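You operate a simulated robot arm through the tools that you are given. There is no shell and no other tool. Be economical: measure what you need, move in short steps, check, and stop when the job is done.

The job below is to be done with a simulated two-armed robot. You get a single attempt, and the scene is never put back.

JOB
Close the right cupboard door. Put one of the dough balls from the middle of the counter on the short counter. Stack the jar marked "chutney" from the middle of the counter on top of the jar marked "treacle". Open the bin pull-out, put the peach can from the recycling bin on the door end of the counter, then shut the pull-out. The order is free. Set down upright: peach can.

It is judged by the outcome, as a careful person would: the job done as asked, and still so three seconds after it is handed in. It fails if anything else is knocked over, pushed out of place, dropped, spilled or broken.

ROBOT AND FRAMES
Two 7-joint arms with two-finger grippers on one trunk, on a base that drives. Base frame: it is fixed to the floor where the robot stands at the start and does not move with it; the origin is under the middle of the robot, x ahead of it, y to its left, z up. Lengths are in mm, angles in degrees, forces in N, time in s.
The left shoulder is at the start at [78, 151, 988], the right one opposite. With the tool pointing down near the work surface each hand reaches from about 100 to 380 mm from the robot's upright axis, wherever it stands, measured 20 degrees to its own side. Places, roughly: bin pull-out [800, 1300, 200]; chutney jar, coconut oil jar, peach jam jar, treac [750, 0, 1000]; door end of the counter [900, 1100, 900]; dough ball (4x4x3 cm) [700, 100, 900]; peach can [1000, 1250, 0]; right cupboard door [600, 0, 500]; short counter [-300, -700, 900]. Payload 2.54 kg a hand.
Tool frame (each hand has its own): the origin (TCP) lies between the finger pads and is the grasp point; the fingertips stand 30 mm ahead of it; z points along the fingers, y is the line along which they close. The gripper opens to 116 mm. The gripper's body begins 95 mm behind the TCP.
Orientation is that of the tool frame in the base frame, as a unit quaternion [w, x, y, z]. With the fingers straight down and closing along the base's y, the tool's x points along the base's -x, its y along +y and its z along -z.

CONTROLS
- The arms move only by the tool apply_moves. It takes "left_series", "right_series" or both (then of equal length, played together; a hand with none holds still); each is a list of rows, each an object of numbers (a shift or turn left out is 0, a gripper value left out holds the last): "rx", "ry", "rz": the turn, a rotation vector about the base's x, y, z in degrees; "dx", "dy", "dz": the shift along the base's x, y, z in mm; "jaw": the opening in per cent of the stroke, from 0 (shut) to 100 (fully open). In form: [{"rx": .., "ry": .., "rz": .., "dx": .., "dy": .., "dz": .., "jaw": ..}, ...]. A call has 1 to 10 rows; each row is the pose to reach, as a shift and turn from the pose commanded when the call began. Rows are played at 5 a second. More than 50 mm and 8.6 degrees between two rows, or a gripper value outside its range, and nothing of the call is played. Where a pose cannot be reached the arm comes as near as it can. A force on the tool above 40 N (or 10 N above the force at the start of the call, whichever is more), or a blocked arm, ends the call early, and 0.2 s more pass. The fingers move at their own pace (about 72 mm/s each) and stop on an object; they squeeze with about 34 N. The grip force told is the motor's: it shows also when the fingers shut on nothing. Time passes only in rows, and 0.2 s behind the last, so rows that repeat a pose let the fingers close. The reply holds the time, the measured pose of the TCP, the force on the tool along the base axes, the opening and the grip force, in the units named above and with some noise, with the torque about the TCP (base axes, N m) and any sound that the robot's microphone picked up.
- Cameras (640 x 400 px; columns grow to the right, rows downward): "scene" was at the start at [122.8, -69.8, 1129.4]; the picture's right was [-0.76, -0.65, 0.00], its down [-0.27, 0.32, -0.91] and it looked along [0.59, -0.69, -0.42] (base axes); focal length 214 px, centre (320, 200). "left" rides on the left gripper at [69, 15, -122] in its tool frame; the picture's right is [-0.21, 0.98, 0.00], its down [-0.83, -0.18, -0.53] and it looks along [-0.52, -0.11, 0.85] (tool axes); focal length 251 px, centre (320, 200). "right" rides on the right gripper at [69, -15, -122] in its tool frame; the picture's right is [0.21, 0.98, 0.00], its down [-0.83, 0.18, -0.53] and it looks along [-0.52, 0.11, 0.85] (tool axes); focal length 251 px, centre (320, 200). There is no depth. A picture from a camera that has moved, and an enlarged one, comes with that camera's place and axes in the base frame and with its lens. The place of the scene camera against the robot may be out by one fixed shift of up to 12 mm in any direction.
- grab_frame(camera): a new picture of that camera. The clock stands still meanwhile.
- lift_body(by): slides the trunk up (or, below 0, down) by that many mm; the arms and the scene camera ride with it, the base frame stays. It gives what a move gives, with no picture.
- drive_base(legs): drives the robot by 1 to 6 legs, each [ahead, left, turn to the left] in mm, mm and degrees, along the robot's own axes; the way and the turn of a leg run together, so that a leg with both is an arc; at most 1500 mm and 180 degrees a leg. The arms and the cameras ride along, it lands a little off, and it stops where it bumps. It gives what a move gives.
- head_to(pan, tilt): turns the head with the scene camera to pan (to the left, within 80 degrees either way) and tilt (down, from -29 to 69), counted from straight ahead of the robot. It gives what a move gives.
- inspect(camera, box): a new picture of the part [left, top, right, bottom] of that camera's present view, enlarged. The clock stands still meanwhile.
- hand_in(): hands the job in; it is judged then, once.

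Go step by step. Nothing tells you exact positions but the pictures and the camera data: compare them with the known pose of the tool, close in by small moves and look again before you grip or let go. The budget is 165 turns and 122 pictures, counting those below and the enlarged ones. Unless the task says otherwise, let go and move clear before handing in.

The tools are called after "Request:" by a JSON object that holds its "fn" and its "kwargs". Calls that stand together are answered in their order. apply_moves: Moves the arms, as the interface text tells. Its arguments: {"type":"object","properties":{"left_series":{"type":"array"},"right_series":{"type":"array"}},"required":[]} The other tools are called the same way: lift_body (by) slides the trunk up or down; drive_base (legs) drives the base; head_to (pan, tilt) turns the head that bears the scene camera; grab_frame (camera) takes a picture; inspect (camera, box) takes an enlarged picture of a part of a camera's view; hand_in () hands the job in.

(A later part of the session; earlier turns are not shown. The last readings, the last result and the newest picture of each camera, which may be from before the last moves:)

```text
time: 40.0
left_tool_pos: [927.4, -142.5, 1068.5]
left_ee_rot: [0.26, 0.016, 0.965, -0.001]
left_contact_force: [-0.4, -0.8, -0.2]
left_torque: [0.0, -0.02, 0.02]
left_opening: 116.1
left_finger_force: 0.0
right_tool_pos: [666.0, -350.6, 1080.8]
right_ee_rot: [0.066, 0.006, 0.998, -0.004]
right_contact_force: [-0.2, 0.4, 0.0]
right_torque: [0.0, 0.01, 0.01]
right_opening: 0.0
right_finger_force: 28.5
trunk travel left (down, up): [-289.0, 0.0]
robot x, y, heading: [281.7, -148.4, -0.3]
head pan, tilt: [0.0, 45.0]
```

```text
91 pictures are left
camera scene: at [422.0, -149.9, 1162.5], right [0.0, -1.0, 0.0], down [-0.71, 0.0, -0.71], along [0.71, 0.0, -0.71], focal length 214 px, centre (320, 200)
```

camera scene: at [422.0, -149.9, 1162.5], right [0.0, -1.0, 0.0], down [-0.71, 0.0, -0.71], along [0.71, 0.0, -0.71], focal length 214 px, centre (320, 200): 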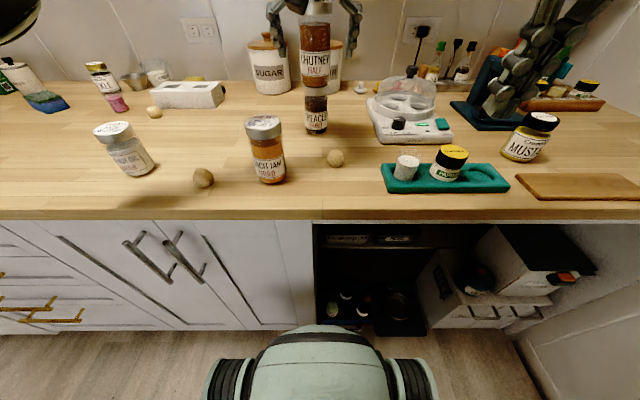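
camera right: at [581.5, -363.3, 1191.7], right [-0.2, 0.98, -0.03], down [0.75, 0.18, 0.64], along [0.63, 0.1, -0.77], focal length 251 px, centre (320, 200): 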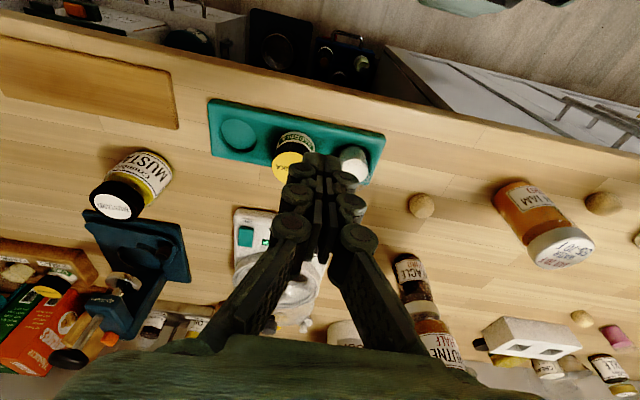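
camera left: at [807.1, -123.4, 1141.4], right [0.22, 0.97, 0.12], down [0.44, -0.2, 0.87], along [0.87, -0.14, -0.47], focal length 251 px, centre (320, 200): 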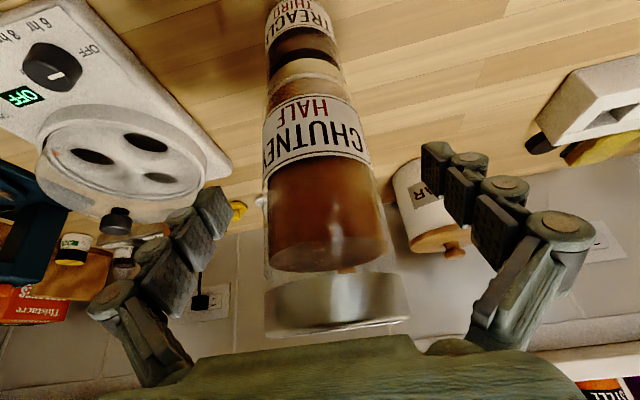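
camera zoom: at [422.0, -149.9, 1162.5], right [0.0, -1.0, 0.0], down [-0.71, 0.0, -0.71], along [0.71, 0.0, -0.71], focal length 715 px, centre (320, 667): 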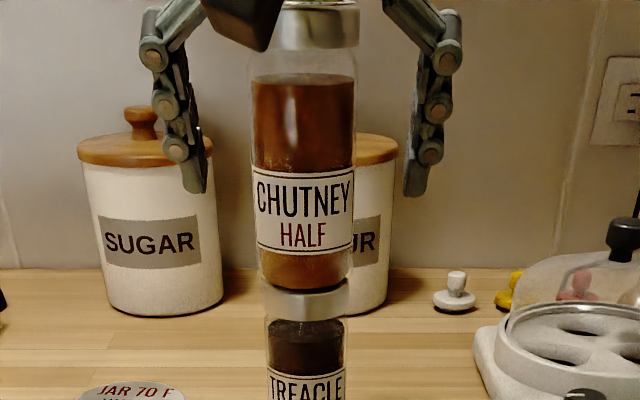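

I'll retract in smaller steps, ending above the nearer dough ball at about [728,59].

Request:
{"fn": "apply_moves", "kwargs": {"left_series": [{"dz": 35, "dx": -10}, {"dz": 70, "dx": -20}, {"dz": 105, "dx": -30}, {"dz": 110, "dx": -70}, {"dz": 110, "dx": -110, "dy": 20}, {"dz": 110, "dx": -145, "dy": 50}, {"dz": 110, "dx": -175, "dy": 85}, {"dz": 100, "dx": -200, "dy": 125}, {"dz": 85, "dx": -210, "dy": 165}, {"dz": 60, "dx": -215, "dy": 200}]}}

Request:
{"fn": "grab_frame", "kwargs": {"camera": "scene"}}

Request:
{"fn": "grab_frame", "kwargs": {"camera": "left"}}

```text
time: 42.1
left_tool_pos: [711.6, 57.6, 1128.0]
left_ee_rot: [0.26, 0.015, 0.966, 0.0]
left_contact_force: [0.4, 0.2, 0.1]
left_torque: [0.01, 0.02, -0.01]
left_opening: 115.8
left_finger_force: 0.0
right_tool_pos: [665.0, -350.3, 1081.0]
right_ee_rot: [0.065, 0.006, 0.998, -0.004]
right_contact_force: [-0.4, 0.8, -0.1]
right_torque: [-0.05, -0.02, 0.03]
right_opening: 0.0
right_finger_force: 28.8
trunk travel left (down, up): [-289.0, 0.0]
robot x, y, heading: [277.5, -147.8, -0.0]
head pan, tilt: [0.0, 45.0]
```

```text
90 pictures are left
camera scene: at [422.0, -149.2, 1162.6], right [0.0, -1.0, 0.0], down [-0.71, 0.0, -0.71], along [0.71, 0.0, -0.71], focal length 214 px, centre (320, 200)
```

scene: 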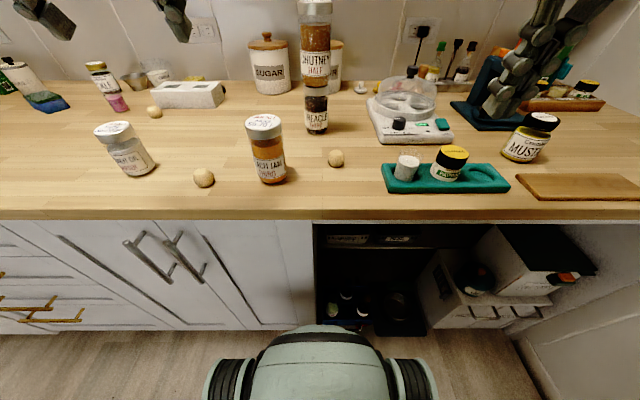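

```text
89 pictures are left
camera left: at [592.8, 76.7, 1200.6], right [0.22, 0.97, 0.11], down [0.44, -0.2, 0.87], along [0.87, -0.14, -0.47], focal length 251 px, centre (320, 200)
```

left: 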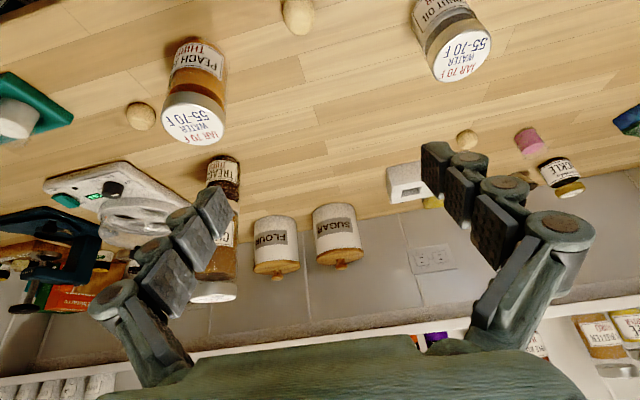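

The dough ball is at about [728,58]. I'll narrow the fingers and descend most of the way.

Request:
{"fn": "apply_moves", "kwargs": {"left_series": [{"dx": 4, "dy": 1, "dz": -40, "jaw": 65}, {"dx": 8, "dy": 1, "dz": -80}, {"dx": 8, "dy": 1, "dz": -115}, {"dx": 8, "dy": 1, "dz": -145}, {"dx": 8, "dy": 1, "dz": -145}]}}

Request:
{"fn": "grab_frame", "kwargs": {"camera": "left"}}

Request:
{"fn": "inspect", "kwargs": {"camera": "scene", "box": [130, 90, 330, 215]}}

```text
time: 43.4
left_tool_pos: [721.0, 59.4, 984.0]
left_ee_rot: [0.26, 0.016, 0.966, -0.001]
left_contact_force: [-0.7, 0.0, -0.1]
left_torque: [0.02, 0.0, -0.01]
left_opening: 75.5
left_finger_force: 0.1
right_tool_pos: [665.6, -349.7, 1080.8]
right_ee_rot: [0.066, 0.007, 0.998, -0.004]
right_contact_force: [-0.1, 0.2, 0.1]
right_torque: [0.01, 0.0, 0.02]
right_opening: 0.0
right_finger_force: 28.5
trunk travel left (down, up): [-289.0, 0.0]
robot x, y, heading: [280.4, -150.9, -0.1]
head pan, tilt: [0.0, 45.0]
```

```text
88 pictures are left
camera left: at [600.5, 78.2, 1056.7], right [0.22, 0.97, 0.12], down [0.44, -0.2, 0.87], along [0.87, -0.14, -0.47], focal length 251 px, centre (320, 200)
```

left: 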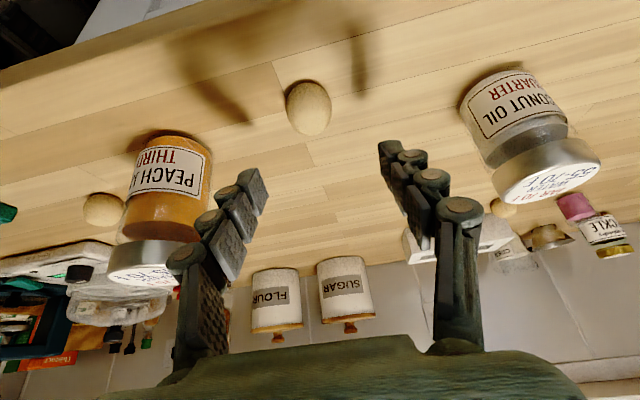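

```text
3.20 times, centred on (230, 152) of scene
camera zoom: at [422.0, -149.9, 1162.5], right [0.0, -1.0, 0.0], down [-0.71, 0.0, -0.71], along [0.71, 0.0, -0.71], focal length 686 px, centre (608, 352)
```

zoom: 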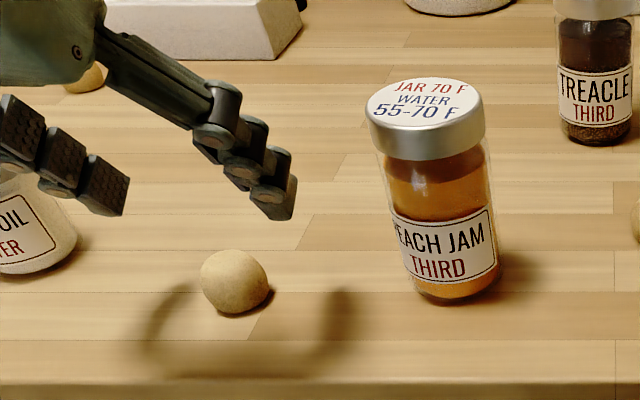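

Position confirmed ([728,57]). I'll descend and grip.

Request:
{"fn": "apply_moves", "kwargs": {"left_series": [{"dy": -2, "dz": -25}, {"dy": -2, "dz": -42}, {"dy": -2, "dz": -53}, {"dy": -2, "dz": -53, "jaw": 35}, {"dy": -2, "dz": -53, "jaw": 25}, {"dy": -2, "dz": -53, "jaw": 20}, {"dy": -2, "dz": -53, "jaw": 20}]}}

Request:
{"fn": "grab_frame", "kwargs": {"camera": "left"}}

```text
time: 45.0
left_tool_pos: [720.9, 56.9, 930.9]
left_ee_rot: [0.261, 0.017, 0.965, -0.001]
left_contact_force: [0.6, -3.5, 6.9]
left_torque: [-0.18, -0.05, 0.0]
left_opening: 30.0
left_finger_force: 34.2
right_tool_pos: [664.8, -350.1, 1080.2]
right_ee_rot: [0.066, 0.006, 0.998, -0.004]
right_contact_force: [0.3, 1.0, 0.9]
right_torque: [-0.01, 0.01, -0.01]
right_opening: 0.0
right_finger_force: 28.4
trunk travel left (down, up): [-289.0, 0.0]
robot x, y, heading: [278.4, -148.7, 0.1]
head pan, tilt: [0.0, 45.0]
```

```text
86 pictures are left
camera left: at [601.0, 75.9, 1004.2], right [0.22, 0.97, 0.12], down [0.44, -0.2, 0.88], along [0.87, -0.14, -0.47], focal length 251 px, centre (320, 200)
```

left: 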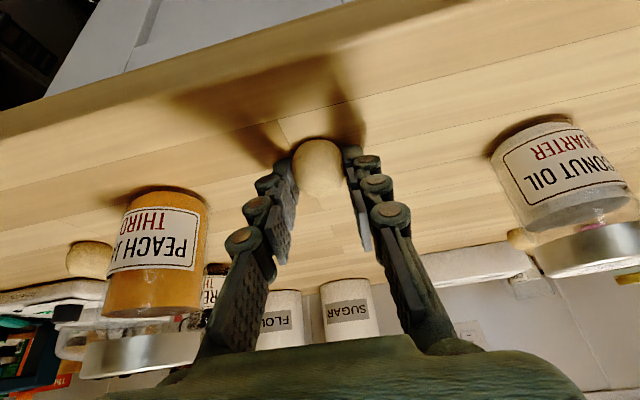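

The ball seems held (30 mm). I'll lift and look.

Request:
{"fn": "apply_moves", "kwargs": {"left_series": [{"dz": 15, "jaw": 15}, {"dz": 40}, {"dz": 75}, {"dz": 110}, {"dz": 145}, {"dz": 160, "dx": -30}, {"dz": 160, "dx": -70}, {"dz": 160, "dx": -110}, {"dz": 160, "dx": -150}]}}

Request:
{"fn": "grab_frame", "kwargs": {"camera": "left"}}

Request:
{"fn": "grab_frame", "kwargs": {"camera": "scene"}}

```text
time: 47.0
left_tool_pos: [569.1, 57.2, 1090.4]
left_ee_rot: [0.259, 0.016, 0.966, 0.0]
left_contact_force: [-0.5, -0.2, -0.9]
left_torque: [-0.03, 0.02, -0.01]
left_opening: 30.2
left_finger_force: 33.7
right_tool_pos: [665.2, -350.2, 1080.3]
right_ee_rot: [0.065, 0.007, 0.998, -0.004]
right_contact_force: [1.3, -0.8, 0.0]
right_torque: [-0.04, 0.0, -0.03]
right_opening: 0.0
right_finger_force: 28.6
trunk travel left (down, up): [-289.0, 0.0]
robot x, y, heading: [278.5, -151.4, -0.2]
head pan, tilt: [0.0, 45.0]
```

```text
85 pictures are left
camera left: at [449.7, 75.4, 1163.2], right [0.22, 0.97, 0.12], down [0.44, -0.2, 0.87], along [0.87, -0.14, -0.47], focal length 251 px, centre (320, 200)
```

left: 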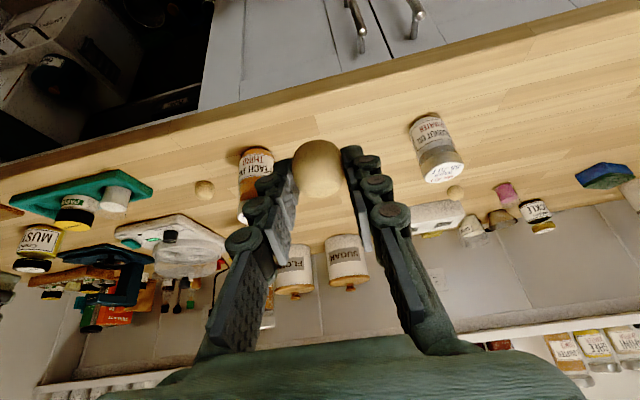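

```text
84 pictures are left
camera scene: at [421.6, -149.9, 1162.6], right [0.0, -1.0, 0.0], down [-0.71, 0.0, -0.71], along [0.71, 0.0, -0.71], focal length 214 px, centre (320, 200)
```

scene: 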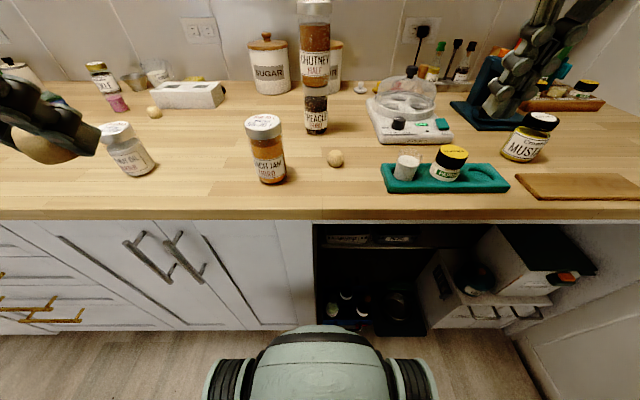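

The ball is held. I'll back away from the counter and look toward the short counter.

Request:
{"fn": "drive_base", "kwargs": {"legs": [[-300, 0, 0]]}}

Request:
{"fn": "apply_moves", "kwargs": {"right_series": [{"dx": -30, "dz": 0}, {"dx": -60}, {"dx": -90}, {"dx": -110}]}}

Request:
{"fn": "head_to", "kwargs": {"pan": -80, "tilt": 25}}

Request:
{"fn": "grab_frame", "kwargs": {"camera": "scene"}}

```text
time: 49.0
left_tool_pos: [271.5, 57.8, 1091.4]
left_ee_rot: [0.26, 0.017, 0.965, -0.001]
left_contact_force: [0.0, 0.6, -0.1]
left_torque: [-0.03, -0.01, -0.03]
left_opening: 30.1
left_finger_force: 33.8
right_tool_pos: [367.1, -351.3, 1080.3]
right_ee_rot: [0.066, 0.008, 0.998, -0.004]
right_contact_force: [-0.2, 0.8, 0.5]
right_torque: [0.0, -0.01, 0.01]
right_opening: 0.2
right_finger_force: 28.5
trunk travel left (down, up): [-289.0, 0.0]
robot x, y, heading: [-22.0, -145.5, -0.3]
head pan, tilt: [0.0, 45.0]
```

```text
time: 50.0
left_tool_pos: [273.3, 56.6, 1089.7]
left_ee_rot: [0.26, 0.017, 0.965, 0.0]
left_contact_force: [0.5, 0.3, -0.2]
left_torque: [-0.02, 0.01, 0.01]
left_opening: 30.0
left_finger_force: 34.2
right_tool_pos: [256.1, -350.1, 1079.0]
right_ee_rot: [0.065, 0.009, 0.998, -0.005]
right_contact_force: [-0.3, -0.9, -0.2]
right_torque: [-0.02, -0.02, -0.02]
right_opening: 0.0
right_finger_force: 28.9
trunk travel left (down, up): [-289.0, 0.0]
robot x, y, heading: [-21.4, -151.5, -0.3]
head pan, tilt: [0.0, 45.0]
```

```text
time: 51.5
left_tool_pos: [273.3, 56.8, 1090.7]
left_ee_rot: [0.26, 0.018, 0.965, -0.001]
left_contact_force: [-0.4, -0.3, -0.4]
left_torque: [0.0, -0.02, -0.01]
left_opening: 30.1
left_finger_force: 33.8
right_tool_pos: [256.1, -350.1, 1079.2]
right_ee_rot: [0.065, 0.008, 0.998, -0.005]
right_contact_force: [0.1, -0.5, -0.7]
right_torque: [-0.03, -0.02, -0.03]
right_opening: 0.0
right_finger_force: 28.7
trunk travel left (down, up): [-289.0, 0.0]
robot x, y, heading: [-20.3, -147.0, -0.4]
head pan, tilt: [-80.0, 25.0]
```

```text
83 pictures are left
camera scene: at [58.1, -239.5, 1193.1], right [-0.99, -0.17, 0.0], down [-0.07, 0.42, -0.91], along [0.15, -0.89, -0.42], focal length 214 px, centre (320, 200)
```

scene: 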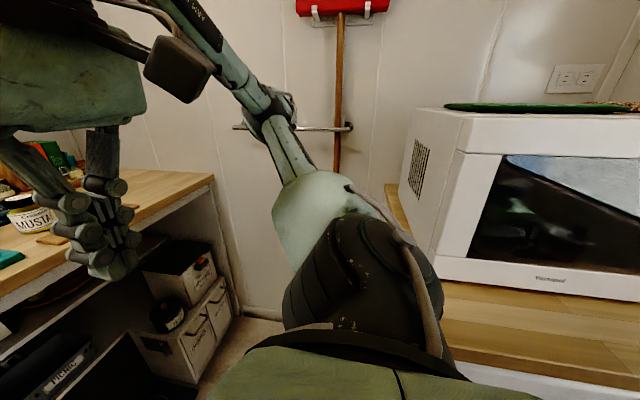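

The short counter has a microwave with a free strip in front (edge y≈-430, microwave front ≈-550). I'll move left, turn right 90° and look.

Request:
{"fn": "drive_base", "kwargs": {"legs": [[0, 150, 0], [0, 0, -90]]}}

Request:
{"fn": "head_to", "kwargs": {"pan": 0, "tilt": 40}}

Request:
{"fn": "grab_frame", "kwargs": {"camera": "scene"}}

Request:
{"fn": "head_to", "kwargs": {"pan": -60, "tilt": 35}}

Request:
{"fn": "grab_frame", "kwargs": {"camera": "scene"}}

```text
time: 55.3
left_tool_pos: [345.4, 42.6, 1087.1]
left_ee_rot: [0.248, 0.251, 0.934, -0.064]
left_contact_force: [0.1, 0.5, -0.6]
left_torque: [0.0, 0.02, -0.03]
left_opening: 30.0
left_finger_force: 34.1
right_tool_pos: [142.1, -301.7, 1073.3]
right_ee_rot: [0.05, 0.235, 0.971, -0.023]
right_contact_force: [0.4, -0.1, 0.4]
right_torque: [0.04, -0.02, -0.02]
right_opening: 0.1
right_finger_force: 28.7
trunk travel left (down, up): [-289.0, 0.0]
robot x, y, heading: [-13.7, 2.4, -28.4]
head pan, tilt: [-80.0, 25.0]
stopped in leg 2: the robot was blocked; the commanded pose is now the measured one
```

```text
time: 56.9
left_tool_pos: [347.5, 41.6, 1086.1]
left_ee_rot: [0.247, 0.252, 0.934, -0.063]
left_contact_force: [-0.7, 0.4, -0.3]
left_torque: [-0.03, 0.02, 0.02]
left_opening: 30.4
left_finger_force: 33.8
right_tool_pos: [143.0, -303.3, 1074.1]
right_ee_rot: [0.05, 0.236, 0.97, -0.025]
right_contact_force: [0.5, 0.1, 0.9]
right_torque: [0.02, -0.02, -0.01]
right_opening: 0.0
right_finger_force: 28.7
trunk travel left (down, up): [-289.0, 0.0]
robot x, y, heading: [-14.3, 2.6, -28.7]
head pan, tilt: [0.0, 40.0]
```

```text
82 pictures are left
camera scene: at [121.8, -73.9, 1168.0], right [-0.48, -0.88, 0.0], down [-0.57, 0.31, -0.76], along [0.67, -0.36, -0.65], focal length 214 px, centre (320, 200)
```

scene: 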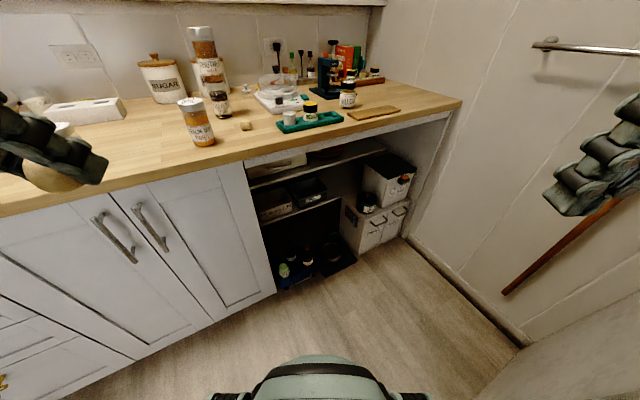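

```text
time: 58.1
left_tool_pos: [347.1, 41.1, 1086.1]
left_ee_rot: [0.247, 0.253, 0.933, -0.063]
left_contact_force: [0.5, -0.3, 0.1]
left_torque: [-0.02, -0.01, 0.02]
left_opening: 30.0
left_finger_force: 34.0
right_tool_pos: [143.4, -303.9, 1074.5]
right_ee_rot: [0.049, 0.236, 0.97, -0.025]
right_contact_force: [-1.0, 1.0, 0.8]
right_torque: [0.0, 0.01, 0.0]
right_opening: 0.0
right_finger_force: 29.1
trunk travel left (down, up): [-289.0, 0.0]
robot x, y, heading: [-15.2, 2.2, -28.8]
head pan, tilt: [-60.0, 35.0]
```

```text
81 pictures are left
camera scene: at [49.3, -121.1, 1176.2], right [-1.0, -0.03, 0.01], down [-0.02, 0.58, -0.82], along [0.01, -0.82, -0.58], focal length 214 px, centre (320, 200)
```

scene: 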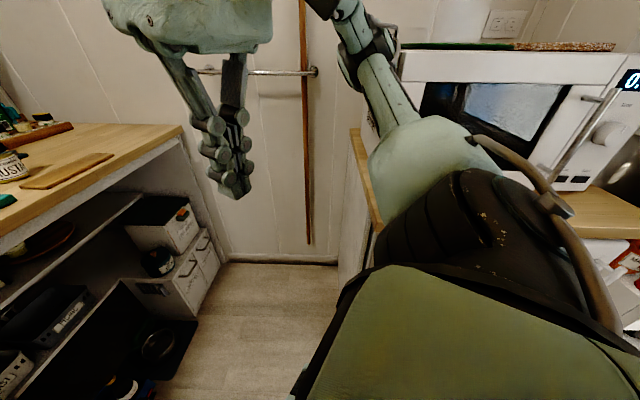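

The turn was blocked, likely the right elbow against the microwave side. I'll move away by 300 mm and turn there.

Request:
{"fn": "drive_base", "kwargs": {"legs": [[-144, 263, 0], [0, 0, -61]]}}

Request:
{"fn": "head_to", "kwargs": {"pan": -20, "tilt": 30}}

Request:
{"fn": "grab_frame", "kwargs": {"camera": "scene"}}

```text
time: 59.2
left_tool_pos: [342.4, 62.4, 1088.2]
left_ee_rot: [0.249, 0.25, 0.933, -0.064]
left_contact_force: [0.5, 0.2, 0.2]
left_torque: [-0.04, -0.01, -0.01]
left_opening: 29.9
left_finger_force: 34.5
right_tool_pos: [140.3, -281.9, 1076.5]
right_ee_rot: [0.053, 0.23, 0.971, -0.026]
right_contact_force: [-0.3, -0.4, 0.1]
right_torque: [0.0, 0.03, 0.0]
right_opening: 0.0
right_finger_force: 28.6
trunk travel left (down, up): [-289.0, 0.0]
robot x, y, heading: [-17.7, 22.3, -28.1]
head pan, tilt: [-60.0, 35.0]
stopped in leg 1: the robot was blocked; the commanded pose is now the measured one
```

```text
time: 60.2
left_tool_pos: [344.8, 61.2, 1087.2]
left_ee_rot: [0.249, 0.251, 0.933, -0.066]
left_contact_force: [-0.3, 0.1, 0.3]
left_torque: [0.0, -0.01, 0.0]
left_opening: 30.0
left_finger_force: 34.0
right_tool_pos: [141.1, -282.0, 1076.7]
right_ee_rot: [0.051, 0.232, 0.971, -0.027]
right_contact_force: [-0.2, 0.7, -0.9]
right_torque: [0.0, 0.0, 0.01]
right_opening: 0.0
right_finger_force: 28.5
trunk travel left (down, up): [-289.0, 0.0]
robot x, y, heading: [-16.2, 16.7, -28.3]
head pan, tilt: [-20.0, 30.0]
```

```text
80 pictures are left
camera scene: at [104.0, -80.9, 1184.5], right [-0.75, -0.66, 0.01], down [-0.34, 0.37, -0.86], along [0.57, -0.65, -0.5], focal length 214 px, centre (320, 200)
```

scene: 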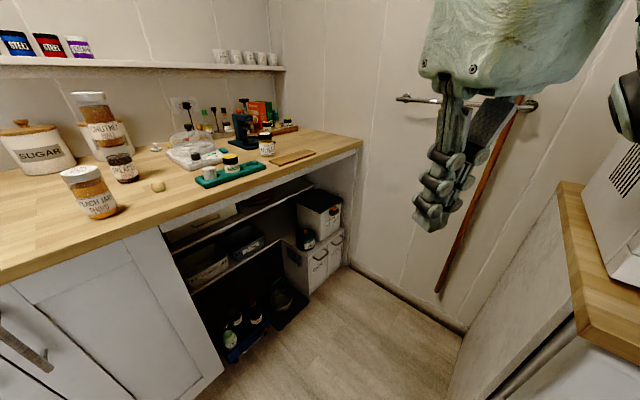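

Something also blocks movement rearward. I'll look around behind with the head at both extremes.

Request:
{"fn": "head_to", "kwargs": {"pan": -80, "tilt": 50}}

Request:
{"fn": "grab_frame", "kwargs": {"camera": "scene"}}

Request:
{"fn": "head_to", "kwargs": {"pan": 80, "tilt": 45}}

Request:
{"fn": "grab_frame", "kwargs": {"camera": "scene"}}

```text
time: 61.5
left_tool_pos: [344.6, 61.7, 1088.7]
left_ee_rot: [0.248, 0.251, 0.933, -0.065]
left_contact_force: [-0.9, 0.5, -0.3]
left_torque: [0.0, 0.01, -0.04]
left_opening: 30.0
left_finger_force: 34.1
right_tool_pos: [141.0, -281.3, 1075.7]
right_ee_rot: [0.051, 0.232, 0.971, -0.027]
right_contact_force: [-0.5, -0.3, 0.2]
right_torque: [-0.01, 0.02, -0.02]
right_opening: 0.0
right_finger_force: 28.0
trunk travel left (down, up): [-289.0, 0.0]
robot x, y, heading: [-15.8, 18.0, -28.4]
head pan, tilt: [-80.0, 50.0]
```

```text
79 pictures are left
camera scene: at [19.6, -86.3, 1155.5], right [-0.95, 0.32, 0.01], down [0.24, 0.73, -0.64], along [-0.21, -0.61, -0.76], focal length 214 px, centre (320, 200)
```

scene: 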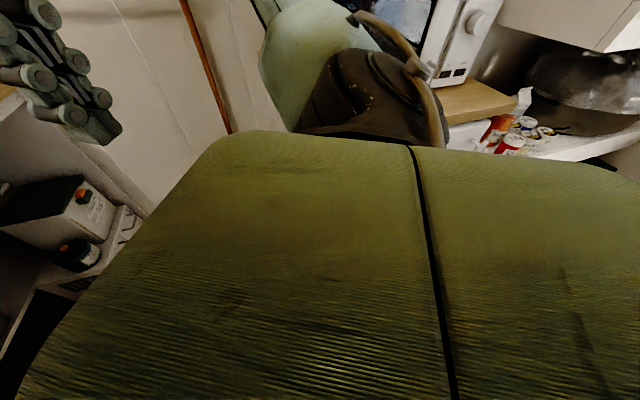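

```text
time: 64.0
left_tool_pos: [346.2, 61.4, 1088.3]
left_ee_rot: [0.248, 0.25, 0.933, -0.068]
left_contact_force: [0.1, -0.1, -1.6]
left_torque: [-0.01, 0.02, 0.0]
left_opening: 30.1
left_finger_force: 33.9
right_tool_pos: [140.5, -281.0, 1076.2]
right_ee_rot: [0.051, 0.232, 0.971, -0.027]
right_contact_force: [0.3, 0.0, -0.3]
right_torque: [-0.01, 0.04, 0.01]
right_opening: 0.0
right_finger_force: 28.8
trunk travel left (down, up): [-289.0, 0.0]
robot x, y, heading: [-17.7, 17.1, -28.5]
head pan, tilt: [80.0, 45.0]
```

```text
78 pictures are left
camera scene: at [122.6, -28.7, 1159.6], right [-0.19, -0.98, 0.0], down [-0.72, 0.14, -0.68], along [0.67, -0.13, -0.73], focal length 214 px, centre (320, 200)
```

scene: 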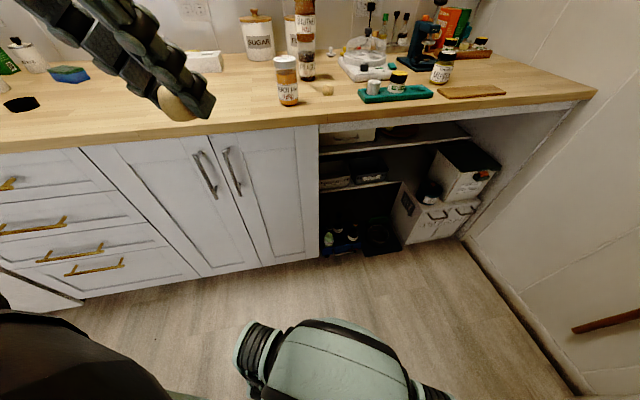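

Behind there is another bench (x≈-500), so the robot must turn further forward. I'll move +x by 150 and turn there.

Request:
{"fn": "drive_base", "kwargs": {"legs": [[140, 76, 0]]}}

Request:
{"fn": "drive_base", "kwargs": {"legs": [[0, 0, -40]]}}

Request:
{"fn": "head_to", "kwargs": {"pan": -70, "tilt": 35}}

Request:
{"fn": "grab_frame", "kwargs": {"camera": "scene"}}

```text
time: 65.4
left_tool_pos: [497.6, 61.8, 1091.3]
left_ee_rot: [0.251, 0.251, 0.932, -0.065]
left_contact_force: [-0.6, -0.6, -0.6]
left_torque: [0.0, -0.02, -0.02]
left_opening: 30.1
left_finger_force: 34.0
right_tool_pos: [293.4, -281.8, 1077.0]
right_ee_rot: [0.054, 0.233, 0.971, -0.026]
right_contact_force: [0.6, -0.2, 0.2]
right_torque: [0.06, 0.04, 0.03]
right_opening: 0.1
right_finger_force: 28.6
trunk travel left (down, up): [-289.0, 0.0]
robot x, y, heading: [142.1, 16.1, -28.4]
head pan, tilt: [80.0, 45.0]
```

```text
time: 67.7
left_tool_pos: [441.1, -176.8, 1090.8]
left_ee_rot: [0.214, 0.553, 0.791, -0.147]
left_contact_force: [0.4, 0.1, 0.1]
left_torque: [-0.01, -0.02, -0.03]
left_opening: 29.8
left_finger_force: 33.9
right_tool_pos: [63.1, -309.3, 1077.0]
right_ee_rot: [0.042, 0.55, 0.833, -0.043]
right_contact_force: [0.1, 0.0, -1.2]
right_torque: [-0.01, 0.02, -0.01]
right_opening: 0.0
right_finger_force: 28.4
trunk travel left (down, up): [-289.0, 0.0]
robot x, y, heading: [139.1, 16.3, -68.2]
head pan, tilt: [80.0, 45.0]
```

```text
time: 70.1
left_tool_pos: [441.3, -177.4, 1091.9]
left_ee_rot: [0.214, 0.554, 0.791, -0.148]
left_contact_force: [-0.7, 0.1, 0.1]
left_torque: [0.04, -0.01, 0.02]
left_opening: 30.2
left_finger_force: 34.0
right_tool_pos: [63.3, -309.5, 1076.7]
right_ee_rot: [0.042, 0.551, 0.832, -0.042]
right_contact_force: [-0.3, -0.3, -0.3]
right_torque: [-0.03, 0.0, 0.02]
right_opening: 0.0
right_finger_force: 28.2
trunk travel left (down, up): [-289.0, 0.0]
robot x, y, heading: [143.5, 21.6, -68.6]
head pan, tilt: [-70.0, 35.0]
```

```text
77 pictures are left
camera scene: at [94.5, -102.4, 1177.4], right [-0.66, 0.75, 0.0], down [0.43, 0.38, -0.82], along [-0.61, -0.54, -0.57], focal length 214 px, centre (320, 200)
```

scene: 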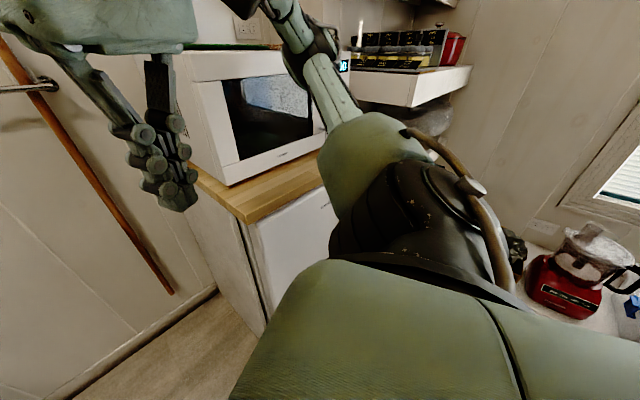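

Now the short counter is clear: corner ≈[-40,-433], strip between y=-425 and microwave front y≈-575. I'll turn on so the left hand faces a spot around [-150,-495].

Request:
{"fn": "drive_base", "kwargs": {"legs": [[0, 0, -50]]}}

Request:
{"fn": "head_to", "kwargs": {"pan": 0, "tilt": 35}}

Request:
{"fn": "grab_frame", "kwargs": {"camera": "scene"}}

```text
time: 72.8
left_tool_pos: [187.0, -337.1, 1091.3]
left_ee_rot: [0.133, 0.834, 0.487, -0.223]
left_contact_force: [-1.0, -0.3, 0.0]
left_torque: [0.01, -0.01, 0.0]
left_opening: 30.0
left_finger_force: 33.9
right_tool_pos: [-160.2, -135.6, 1076.2]
right_ee_rot: [0.02, 0.849, 0.524, -0.056]
right_contact_force: [0.2, -0.3, -0.2]
right_torque: [-0.02, 0.01, 0.01]
right_opening: 0.1
right_finger_force: 28.8
trunk travel left (down, up): [-289.0, 0.0]
robot x, y, heading: [143.5, 21.6, -118.2]
head pan, tilt: [-70.0, 35.0]
```

```text
time: 74.2
left_tool_pos: [184.8, -336.5, 1090.7]
left_ee_rot: [0.132, 0.835, 0.486, -0.223]
left_contact_force: [-0.2, -0.6, -0.3]
left_torque: [-0.01, -0.03, 0.01]
left_opening: 30.2
left_finger_force: 34.5
right_tool_pos: [-160.4, -135.2, 1076.2]
right_ee_rot: [0.021, 0.85, 0.524, -0.056]
right_contact_force: [-0.3, 0.7, 0.3]
right_torque: [0.0, 0.02, 0.02]
right_opening: 0.0
right_finger_force: 28.5
trunk travel left (down, up): [-289.0, 0.0]
robot x, y, heading: [142.8, 17.5, -118.0]
head pan, tilt: [0.0, 35.0]
```

```text
76 pictures are left
camera scene: at [61.7, -118.3, 1177.4], right [-0.88, 0.47, 0.0], down [0.27, 0.51, -0.82], along [-0.39, -0.72, -0.57], focal length 214 px, centre (320, 200)
```

scene: 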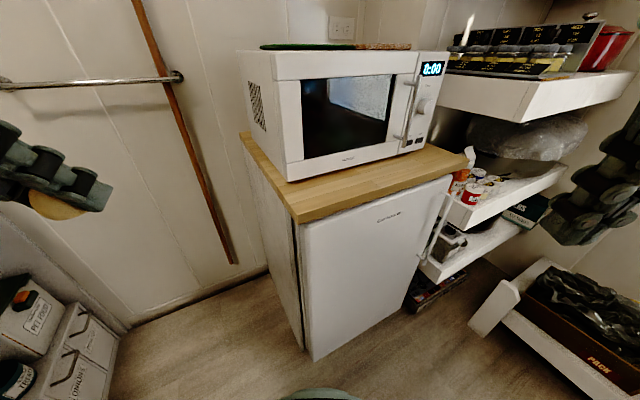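

The counter strip is clear. I'll bring the ball over [-145,-498] at height and check.

Request:
{"fn": "apply_moves", "kwargs": {"left_series": [{"dx": -40, "dy": -20}, {"dx": -80, "dy": -40}, {"dx": -120, "dy": -60}, {"dx": -160, "dy": -80}, {"dx": -200, "dy": -100}, {"dx": -240, "dy": -120}, {"dx": -280, "dy": -140}, {"dx": -325, "dy": -155}, {"dx": -325, "dy": -155, "dz": -40}, {"dx": -325, "dy": -155, "dz": -80}]}}

Request:
{"fn": "grab_frame", "kwargs": {"camera": "scene"}}

Request:
{"fn": "grab_frame", "kwargs": {"camera": "left"}}

```text
time: 76.4
left_tool_pos: [-138.7, -492.3, 1009.9]
left_ee_rot: [0.132, 0.835, 0.485, -0.224]
left_contact_force: [0.4, 0.5, 0.0]
left_torque: [0.02, 0.02, -0.01]
left_opening: 30.3
left_finger_force: 34.2
right_tool_pos: [-160.7, -134.5, 1076.0]
right_ee_rot: [0.021, 0.85, 0.524, -0.056]
right_contact_force: [0.4, 0.5, -0.3]
right_torque: [0.02, 0.02, -0.01]
right_opening: 0.0
right_finger_force: 28.5
trunk travel left (down, up): [-289.0, 0.0]
robot x, y, heading: [140.2, 22.4, -118.1]
head pan, tilt: [0.0, 35.0]
```

```text
75 pictures are left
camera scene: at [61.6, -118.6, 1177.3], right [-0.88, 0.47, 0.0], down [0.27, 0.51, -0.82], along [-0.39, -0.72, -0.57], focal length 214 px, centre (320, 200)
```

scene: 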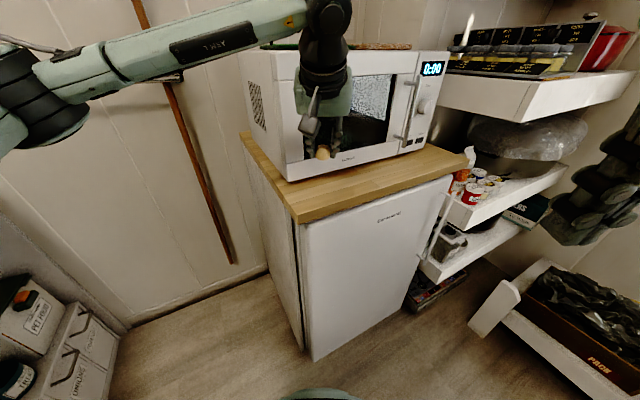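

```text
74 pictures are left
camera left: at [-66.1, -393.5, 1082.6], right [0.76, -0.64, 0.11], down [-0.38, -0.3, 0.88], along [-0.53, -0.71, -0.47], focal length 251 px, centre (320, 200)
```

left: 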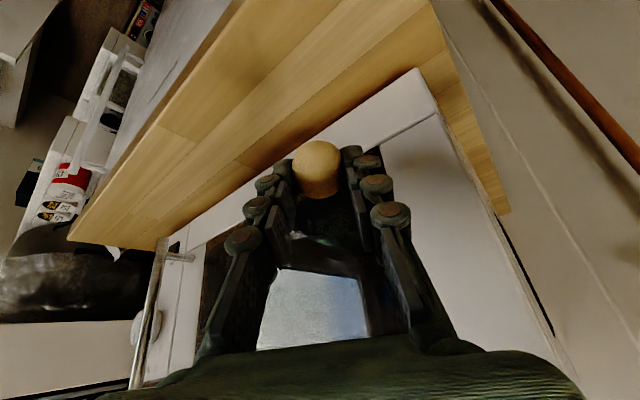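

The landing spot is midway between the edge and the microwave. I'll lower to just above and then feel for contact.

Request:
{"fn": "apply_moves", "kwargs": {"left_series": [{"dz": -30}, {"dz": -50}, {"dz": -60}, {"dz": -65}, {"dz": -65}]}}

Request:
{"fn": "grab_frame", "kwargs": {"camera": "left"}}

Request:
{"fn": "inspect", "kwargs": {"camera": "scene", "box": [260, 100, 400, 230]}}

```text
time: 77.6
left_tool_pos: [-138.5, -490.6, 945.9]
left_ee_rot: [0.133, 0.834, 0.486, -0.224]
left_contact_force: [0.0, -1.3, 0.0]
left_torque: [0.01, -0.02, 0.03]
left_opening: 30.0
left_finger_force: 33.7
right_tool_pos: [-159.3, -135.7, 1077.1]
right_ee_rot: [0.02, 0.85, 0.524, -0.056]
right_contact_force: [0.6, 0.3, 0.3]
right_torque: [-0.05, -0.03, 0.03]
right_opening: 0.2
right_finger_force: 28.1
trunk travel left (down, up): [-289.0, 0.0]
robot x, y, heading: [137.8, 17.8, -118.0]
head pan, tilt: [0.0, 35.0]
```

```text
73 pictures are left
camera left: at [-66.0, -392.9, 1018.4], right [0.76, -0.64, 0.11], down [-0.38, -0.3, 0.88], along [-0.53, -0.71, -0.47], focal length 251 px, centre (320, 200)
```

left: 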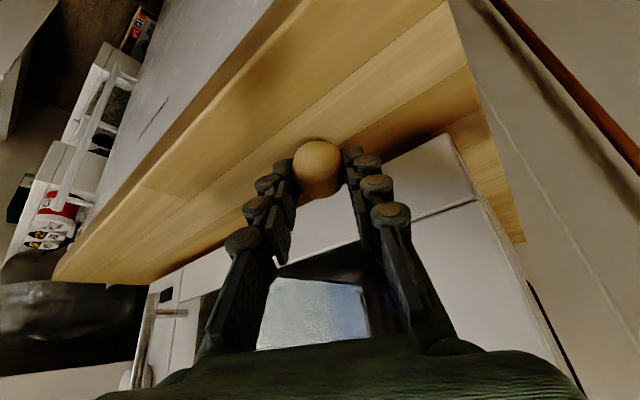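

```text
3.08 times, centred on (330, 165) of scene
camera zoom: at [61.7, -118.4, 1177.4], right [-0.88, 0.47, 0.0], down [0.27, 0.51, -0.82], along [-0.39, -0.72, -0.57], focal length 660 px, centre (289, 308)
```

zoom: 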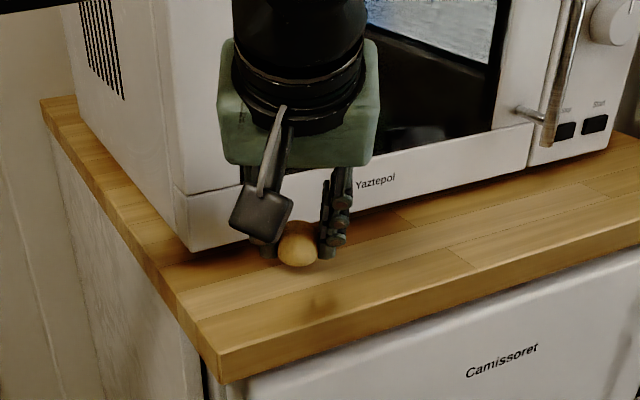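

A small shift away from the microwave, then lower in 3 mm steps.

Request:
{"fn": "apply_moves", "kwargs": {"left_series": [{"dy": 6, "dx": -2}, {"dy": 12, "dx": -4}, {"dy": 12, "dx": -4, "dz": -4}, {"dy": 12, "dx": -4, "dz": -8}, {"dy": 12, "dx": -4, "dz": -11}]}}

Request:
{"fn": "inspect", "kwargs": {"camera": "scene", "box": [280, 130, 380, 210]}}

```text
time: 78.8
left_tool_pos: [-144.1, -478.9, 934.2]
left_ee_rot: [0.132, 0.835, 0.485, -0.224]
left_contact_force: [0.4, 1.2, 0.7]
left_torque: [0.04, -0.01, -0.02]
left_opening: 29.9
left_finger_force: 33.9
right_tool_pos: [-159.0, -135.4, 1076.5]
right_ee_rot: [0.021, 0.85, 0.524, -0.056]
right_contact_force: [0.1, 0.3, 0.3]
right_torque: [0.01, 0.0, 0.02]
right_opening: 0.1
right_finger_force: 29.2
trunk travel left (down, up): [-289.0, 0.0]
robot x, y, heading: [143.7, 20.5, -118.1]
head pan, tilt: [0.0, 35.0]
```

```text
5.00 times, centred on (330, 170) of scene
camera zoom: at [61.7, -118.4, 1177.4], right [-0.88, 0.47, 0.0], down [0.27, 0.51, -0.82], along [-0.39, -0.72, -0.57], focal length 1072 px, centre (270, 350)
```

zoom: 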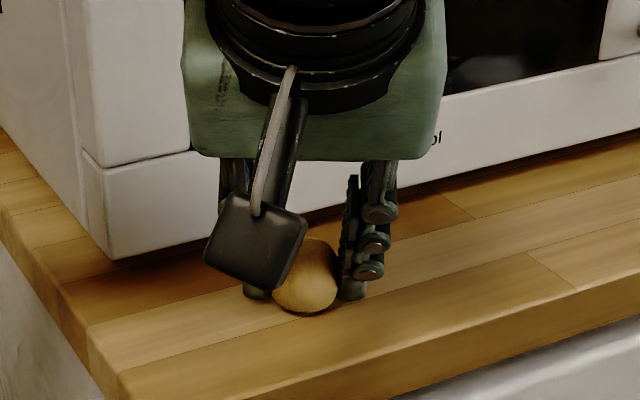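

Nearly touching. I'll continue down in small steps until contact.

Request:
{"fn": "apply_moves", "kwargs": {"left_series": [{"dz": -2}, {"dz": -4}, {"dz": -6}, {"dz": -6}]}}

```text
time: 79.8
left_tool_pos: [-142.8, -479.1, 931.5]
left_ee_rot: [0.133, 0.834, 0.486, -0.225]
left_contact_force: [2.6, 1.2, 12.1]
left_torque: [0.02, 0.11, -0.07]
left_opening: 30.4
left_finger_force: 34.7
right_tool_pos: [-159.0, -134.9, 1077.3]
right_ee_rot: [0.021, 0.85, 0.524, -0.056]
right_contact_force: [0.0, -0.5, 0.0]
right_torque: [0.0, -0.01, 0.02]
right_opening: 0.1
right_finger_force: 28.2
trunk travel left (down, up): [-289.0, 0.0]
robot x, y, heading: [143.4, 19.3, -118.0]
head pan, tilt: [0.0, 35.0]
```

Contact at 931.5. I'll ease up 2 mm, open modestly and rise.

Request:
{"fn": "apply_moves", "kwargs": {"left_series": [{"dz": 3}, {"dz": 3, "jaw": 35}, {"dz": 3, "jaw": 45}, {"dz": 3, "jaw": 55}, {"dz": 3, "jaw": 55}, {"dz": 20}, {"dz": 50}, {"dz": 90}, {"dz": 130}]}}

Request:
{"fn": "grab_frame", "kwargs": {"camera": "scene"}}

Request:
{"fn": "grab_frame", "kwargs": {"camera": "left"}}

```text
time: 81.8
left_tool_pos: [-143.3, -479.4, 1060.2]
left_ee_rot: [0.132, 0.835, 0.485, -0.224]
left_contact_force: [0.1, -0.3, -0.7]
left_torque: [0.04, 0.01, 0.02]
left_opening: 63.8
left_finger_force: 0.1
right_tool_pos: [-160.1, -133.3, 1076.5]
right_ee_rot: [0.02, 0.85, 0.524, -0.057]
right_contact_force: [0.3, -0.3, 0.4]
right_torque: [0.0, -0.01, -0.03]
right_opening: 0.0
right_finger_force: 28.7
trunk travel left (down, up): [-289.0, 0.0]
robot x, y, heading: [142.1, 20.1, -118.1]
head pan, tilt: [0.0, 35.0]
```

```text
70 pictures are left
camera scene: at [61.8, -118.0, 1177.4], right [-0.88, 0.47, 0.0], down [0.27, 0.51, -0.82], along [-0.39, -0.72, -0.57], focal length 214 px, centre (320, 200)
```

scene: 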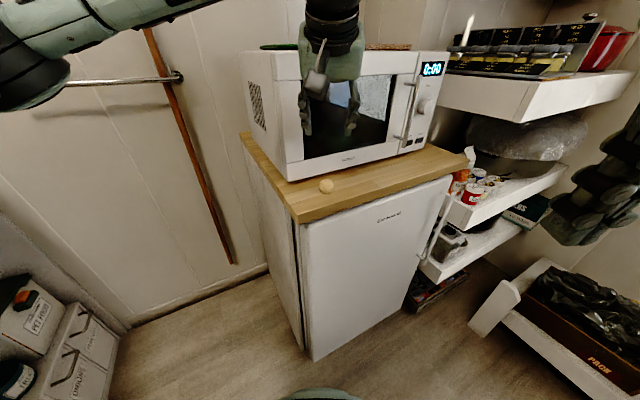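

```text
69 pictures are left
camera left: at [-70.6, -381.1, 1132.9], right [0.76, -0.64, 0.11], down [-0.38, -0.3, 0.88], along [-0.53, -0.71, -0.47], focal length 251 px, centre (320, 200)
```

left: 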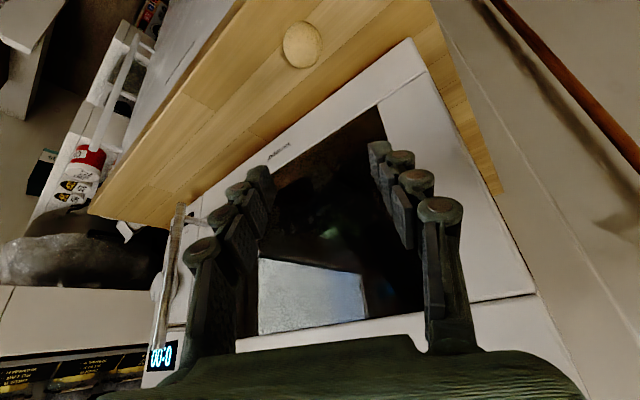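

The dough ball rests on the short counter. I'll draw the left hand back, turn to face the long counter and drive left toward the bin.

Request:
{"fn": "apply_moves", "kwargs": {"left_series": [{"dx": 40, "dy": 20}, {"dx": 80, "dy": 40}, {"dx": 120, "dy": 60}, {"dx": 160, "dy": 80}, {"dx": 200, "dy": 100}, {"dx": 240, "dy": 120}, {"dx": 280, "dy": 140}, {"dx": 320, "dy": 150}]}}

Request:
{"fn": "drive_base", "kwargs": {"legs": [[0, 0, 118]]}}

Request:
{"fn": "head_to", "kwargs": {"pan": 70, "tilt": 35}}

Request:
{"fn": "grab_frame", "kwargs": {"camera": "scene"}}

```text
time: 83.6
left_tool_pos: [172.2, -334.3, 1079.6]
left_ee_rot: [0.133, 0.834, 0.485, -0.226]
left_contact_force: [1.0, 0.2, 0.0]
left_torque: [0.0, 0.01, -0.02]
left_opening: 64.0
left_finger_force: 0.1
left hand out of reach, approached as far as the arm can: row 7, 8
right_tool_pos: [-158.6, -133.1, 1076.5]
right_ee_rot: [0.02, 0.85, 0.523, -0.057]
right_contact_force: [0.3, 1.6, 1.1]
right_torque: [-0.03, 0.03, -0.02]
right_opening: 0.3
right_finger_force: 29.0
trunk travel left (down, up): [-289.0, 0.0]
robot x, y, heading: [141.8, 20.8, -118.2]
head pan, tilt: [0.0, 35.0]
```

```text
time: 89.0
left_tool_pos: [438.2, 215.0, 1077.6]
left_ee_rot: [0.258, 0.011, 0.966, -0.002]
left_contact_force: [-0.5, 0.4, -0.8]
left_torque: [0.01, 0.0, 0.03]
left_opening: 63.7
left_finger_force: 0.0
right_tool_pos: [418.8, -172.7, 1078.1]
right_ee_rot: [0.058, -0.015, 0.998, -0.01]
right_contact_force: [-0.1, -0.1, -0.5]
right_torque: [-0.03, 0.02, 0.0]
right_opening: 0.0
right_finger_force: 28.4
trunk travel left (down, up): [-289.0, 0.0]
robot x, y, heading: [138.4, 17.7, 0.1]
head pan, tilt: [0.0, 35.0]
```

```text
time: 90.5
left_tool_pos: [438.4, 215.7, 1078.2]
left_ee_rot: [0.258, 0.009, 0.966, -0.002]
left_contact_force: [0.8, 0.2, 0.4]
left_torque: [0.03, 0.01, 0.0]
left_opening: 63.8
left_finger_force: 0.1
right_tool_pos: [419.0, -171.4, 1077.8]
right_ee_rot: [0.059, -0.015, 0.998, -0.012]
right_contact_force: [-0.5, 0.5, 0.2]
right_torque: [0.02, 0.02, 0.02]
right_opening: 0.0
right_finger_force: 28.5
trunk travel left (down, up): [-289.0, 0.0]
robot x, y, heading: [138.0, 19.8, 0.3]
head pan, tilt: [70.0, 35.0]
```

```text
68 pictures are left
camera scene: at [288.8, 41.2, 1177.9], right [0.24, -0.97, 0.0], down [-0.55, -0.14, -0.82], along [0.8, 0.2, -0.57], focal length 214 px, centre (320, 200)
```

scene: 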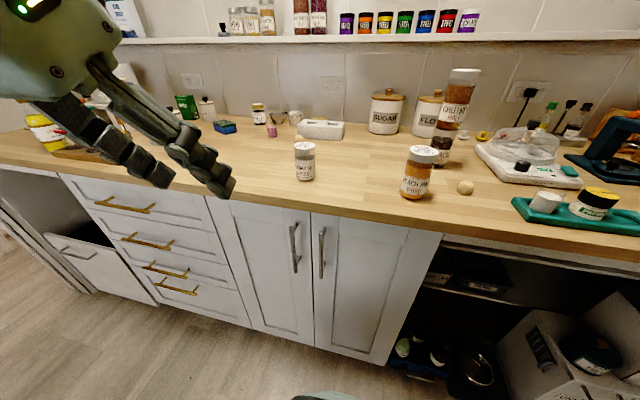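

I see the drawers and the bin front at the far left. I'll drive left 750.

Request:
{"fn": "drive_base", "kwargs": {"legs": [[0, 750, 0]]}}

Request:
{"fn": "head_to", "kwargs": {"pan": 35, "tilt": 40}}

Request:
{"fn": "grab_frame", "kwargs": {"camera": "scene"}}

```text
time: 98.1
left_tool_pos: [438.7, 961.5, 1078.1]
left_ee_rot: [0.258, 0.013, 0.966, -0.002]
left_contact_force: [0.3, -0.5, -0.3]
left_torque: [0.0, 0.01, 0.03]
left_opening: 64.0
left_finger_force: 0.2
right_tool_pos: [417.3, 574.7, 1076.3]
right_ee_rot: [0.058, -0.011, 0.998, -0.012]
right_contact_force: [-0.2, 0.2, -0.4]
right_torque: [-0.04, 0.05, 0.01]
right_opening: 0.0
right_finger_force: 28.4
trunk travel left (down, up): [-289.0, 0.0]
robot x, y, heading: [137.6, 768.0, -0.2]
head pan, tilt: [70.0, 35.0]
```

```text
time: 99.1
left_tool_pos: [438.2, 961.5, 1078.4]
left_ee_rot: [0.257, 0.013, 0.966, -0.001]
left_contact_force: [0.3, 0.4, -0.4]
left_torque: [-0.04, 0.0, 0.02]
left_opening: 63.8
left_finger_force: 0.0
right_tool_pos: [417.2, 574.7, 1077.2]
right_ee_rot: [0.059, -0.012, 0.998, -0.011]
right_contact_force: [0.1, -0.5, 0.6]
right_torque: [-0.03, -0.01, 0.0]
right_opening: 0.0
right_finger_force: 28.8
trunk travel left (down, up): [-289.0, 0.0]
robot x, y, heading: [139.9, 768.1, -0.0]
head pan, tilt: [35.0, 40.0]
```

```text
67 pictures are left
camera scene: at [288.1, 788.9, 1177.8], right [0.24, -0.97, 0.0], down [-0.55, -0.13, -0.82], along [0.8, 0.19, -0.57], focal length 214 px, centre (320, 200)
```

scene: 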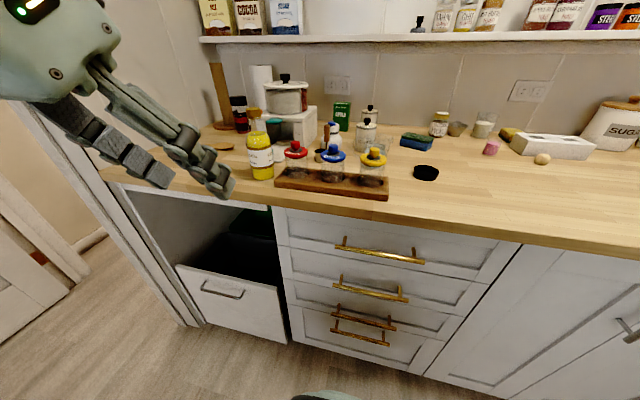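

The head is hindered by the left arm, and the bin front is visible at y≈1040–1430 with a bar handle. I'll move the left hand out to the left and look at the bin.

Request:
{"fn": "apply_moves", "kwargs": {"left_series": [{"dx": 20, "dy": 40}, {"dx": 40, "dy": 80}, {"dx": 60, "dy": 120}, {"dx": 80, "dy": 160}, {"dx": 90, "dy": 200}]}}

Request:
{"fn": "head_to", "kwargs": {"pan": 50, "tilt": 50}}

Request:
{"fn": "grab_frame", "kwargs": {"camera": "scene"}}

Request:
{"fn": "grab_frame", "kwargs": {"camera": "left"}}

```text
time: 100.3
left_tool_pos: [527.9, 1162.2, 1078.9]
left_ee_rot: [0.259, 0.014, 0.966, -0.002]
left_contact_force: [1.0, 0.1, 0.7]
left_torque: [0.01, 0.02, -0.01]
left_opening: 63.8
left_finger_force: 0.0
right_tool_pos: [416.9, 574.6, 1077.0]
right_ee_rot: [0.06, -0.012, 0.998, -0.012]
right_contact_force: [0.3, 0.3, -0.2]
right_torque: [-0.02, 0.0, -0.01]
right_opening: 0.0
right_finger_force: 28.8
trunk travel left (down, up): [-289.0, 0.0]
robot x, y, heading: [140.4, 767.2, -0.3]
head pan, tilt: [35.0, 40.0]
```

```text
time: 101.0
left_tool_pos: [528.9, 1162.8, 1078.9]
left_ee_rot: [0.259, 0.015, 0.966, -0.003]
left_contact_force: [1.1, 0.0, -0.5]
left_torque: [0.02, -0.01, 0.01]
left_opening: 64.0
left_finger_force: 0.1
right_tool_pos: [417.0, 574.7, 1077.6]
right_ee_rot: [0.058, -0.011, 0.998, -0.012]
right_contact_force: [-0.7, 0.2, 0.5]
right_torque: [-0.05, 0.0, 0.02]
right_opening: 0.0
right_finger_force: 29.2
trunk travel left (down, up): [-289.0, 0.0]
robot x, y, heading: [138.2, 767.4, -0.1]
head pan, tilt: [50.0, 50.0]
```

```text
66 pictures are left
camera scene: at [252.0, 826.9, 1155.7], right [0.76, -0.65, 0.0], down [-0.49, -0.59, -0.64], along [0.41, 0.49, -0.77], focal length 214 px, centre (320, 200)
```

scene: 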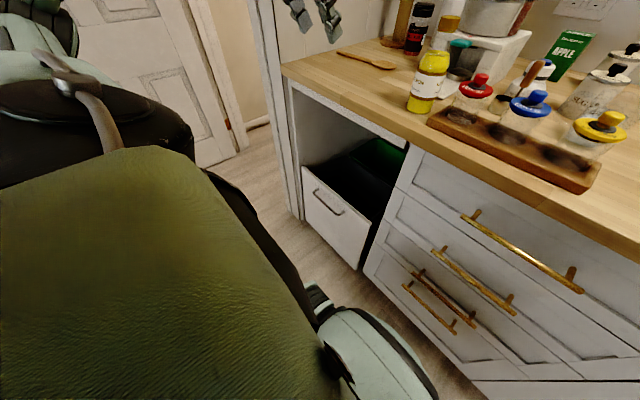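

```text
65 pictures are left
camera left: at [408.2, 1180.3, 1151.6], right [0.21, 0.97, 0.11], down [0.44, -0.2, 0.87], along [0.87, -0.14, -0.47], focal length 251 px, centre (320, 200)
```

left: 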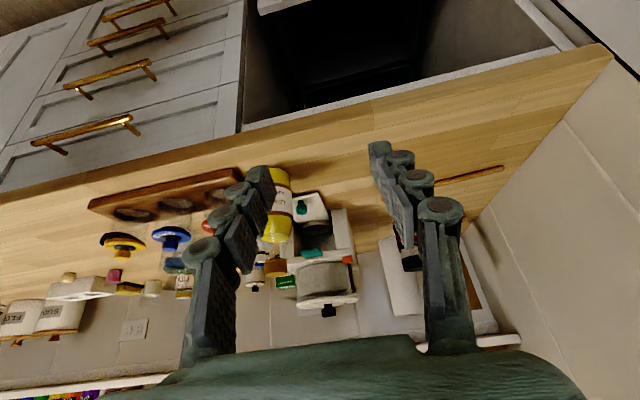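

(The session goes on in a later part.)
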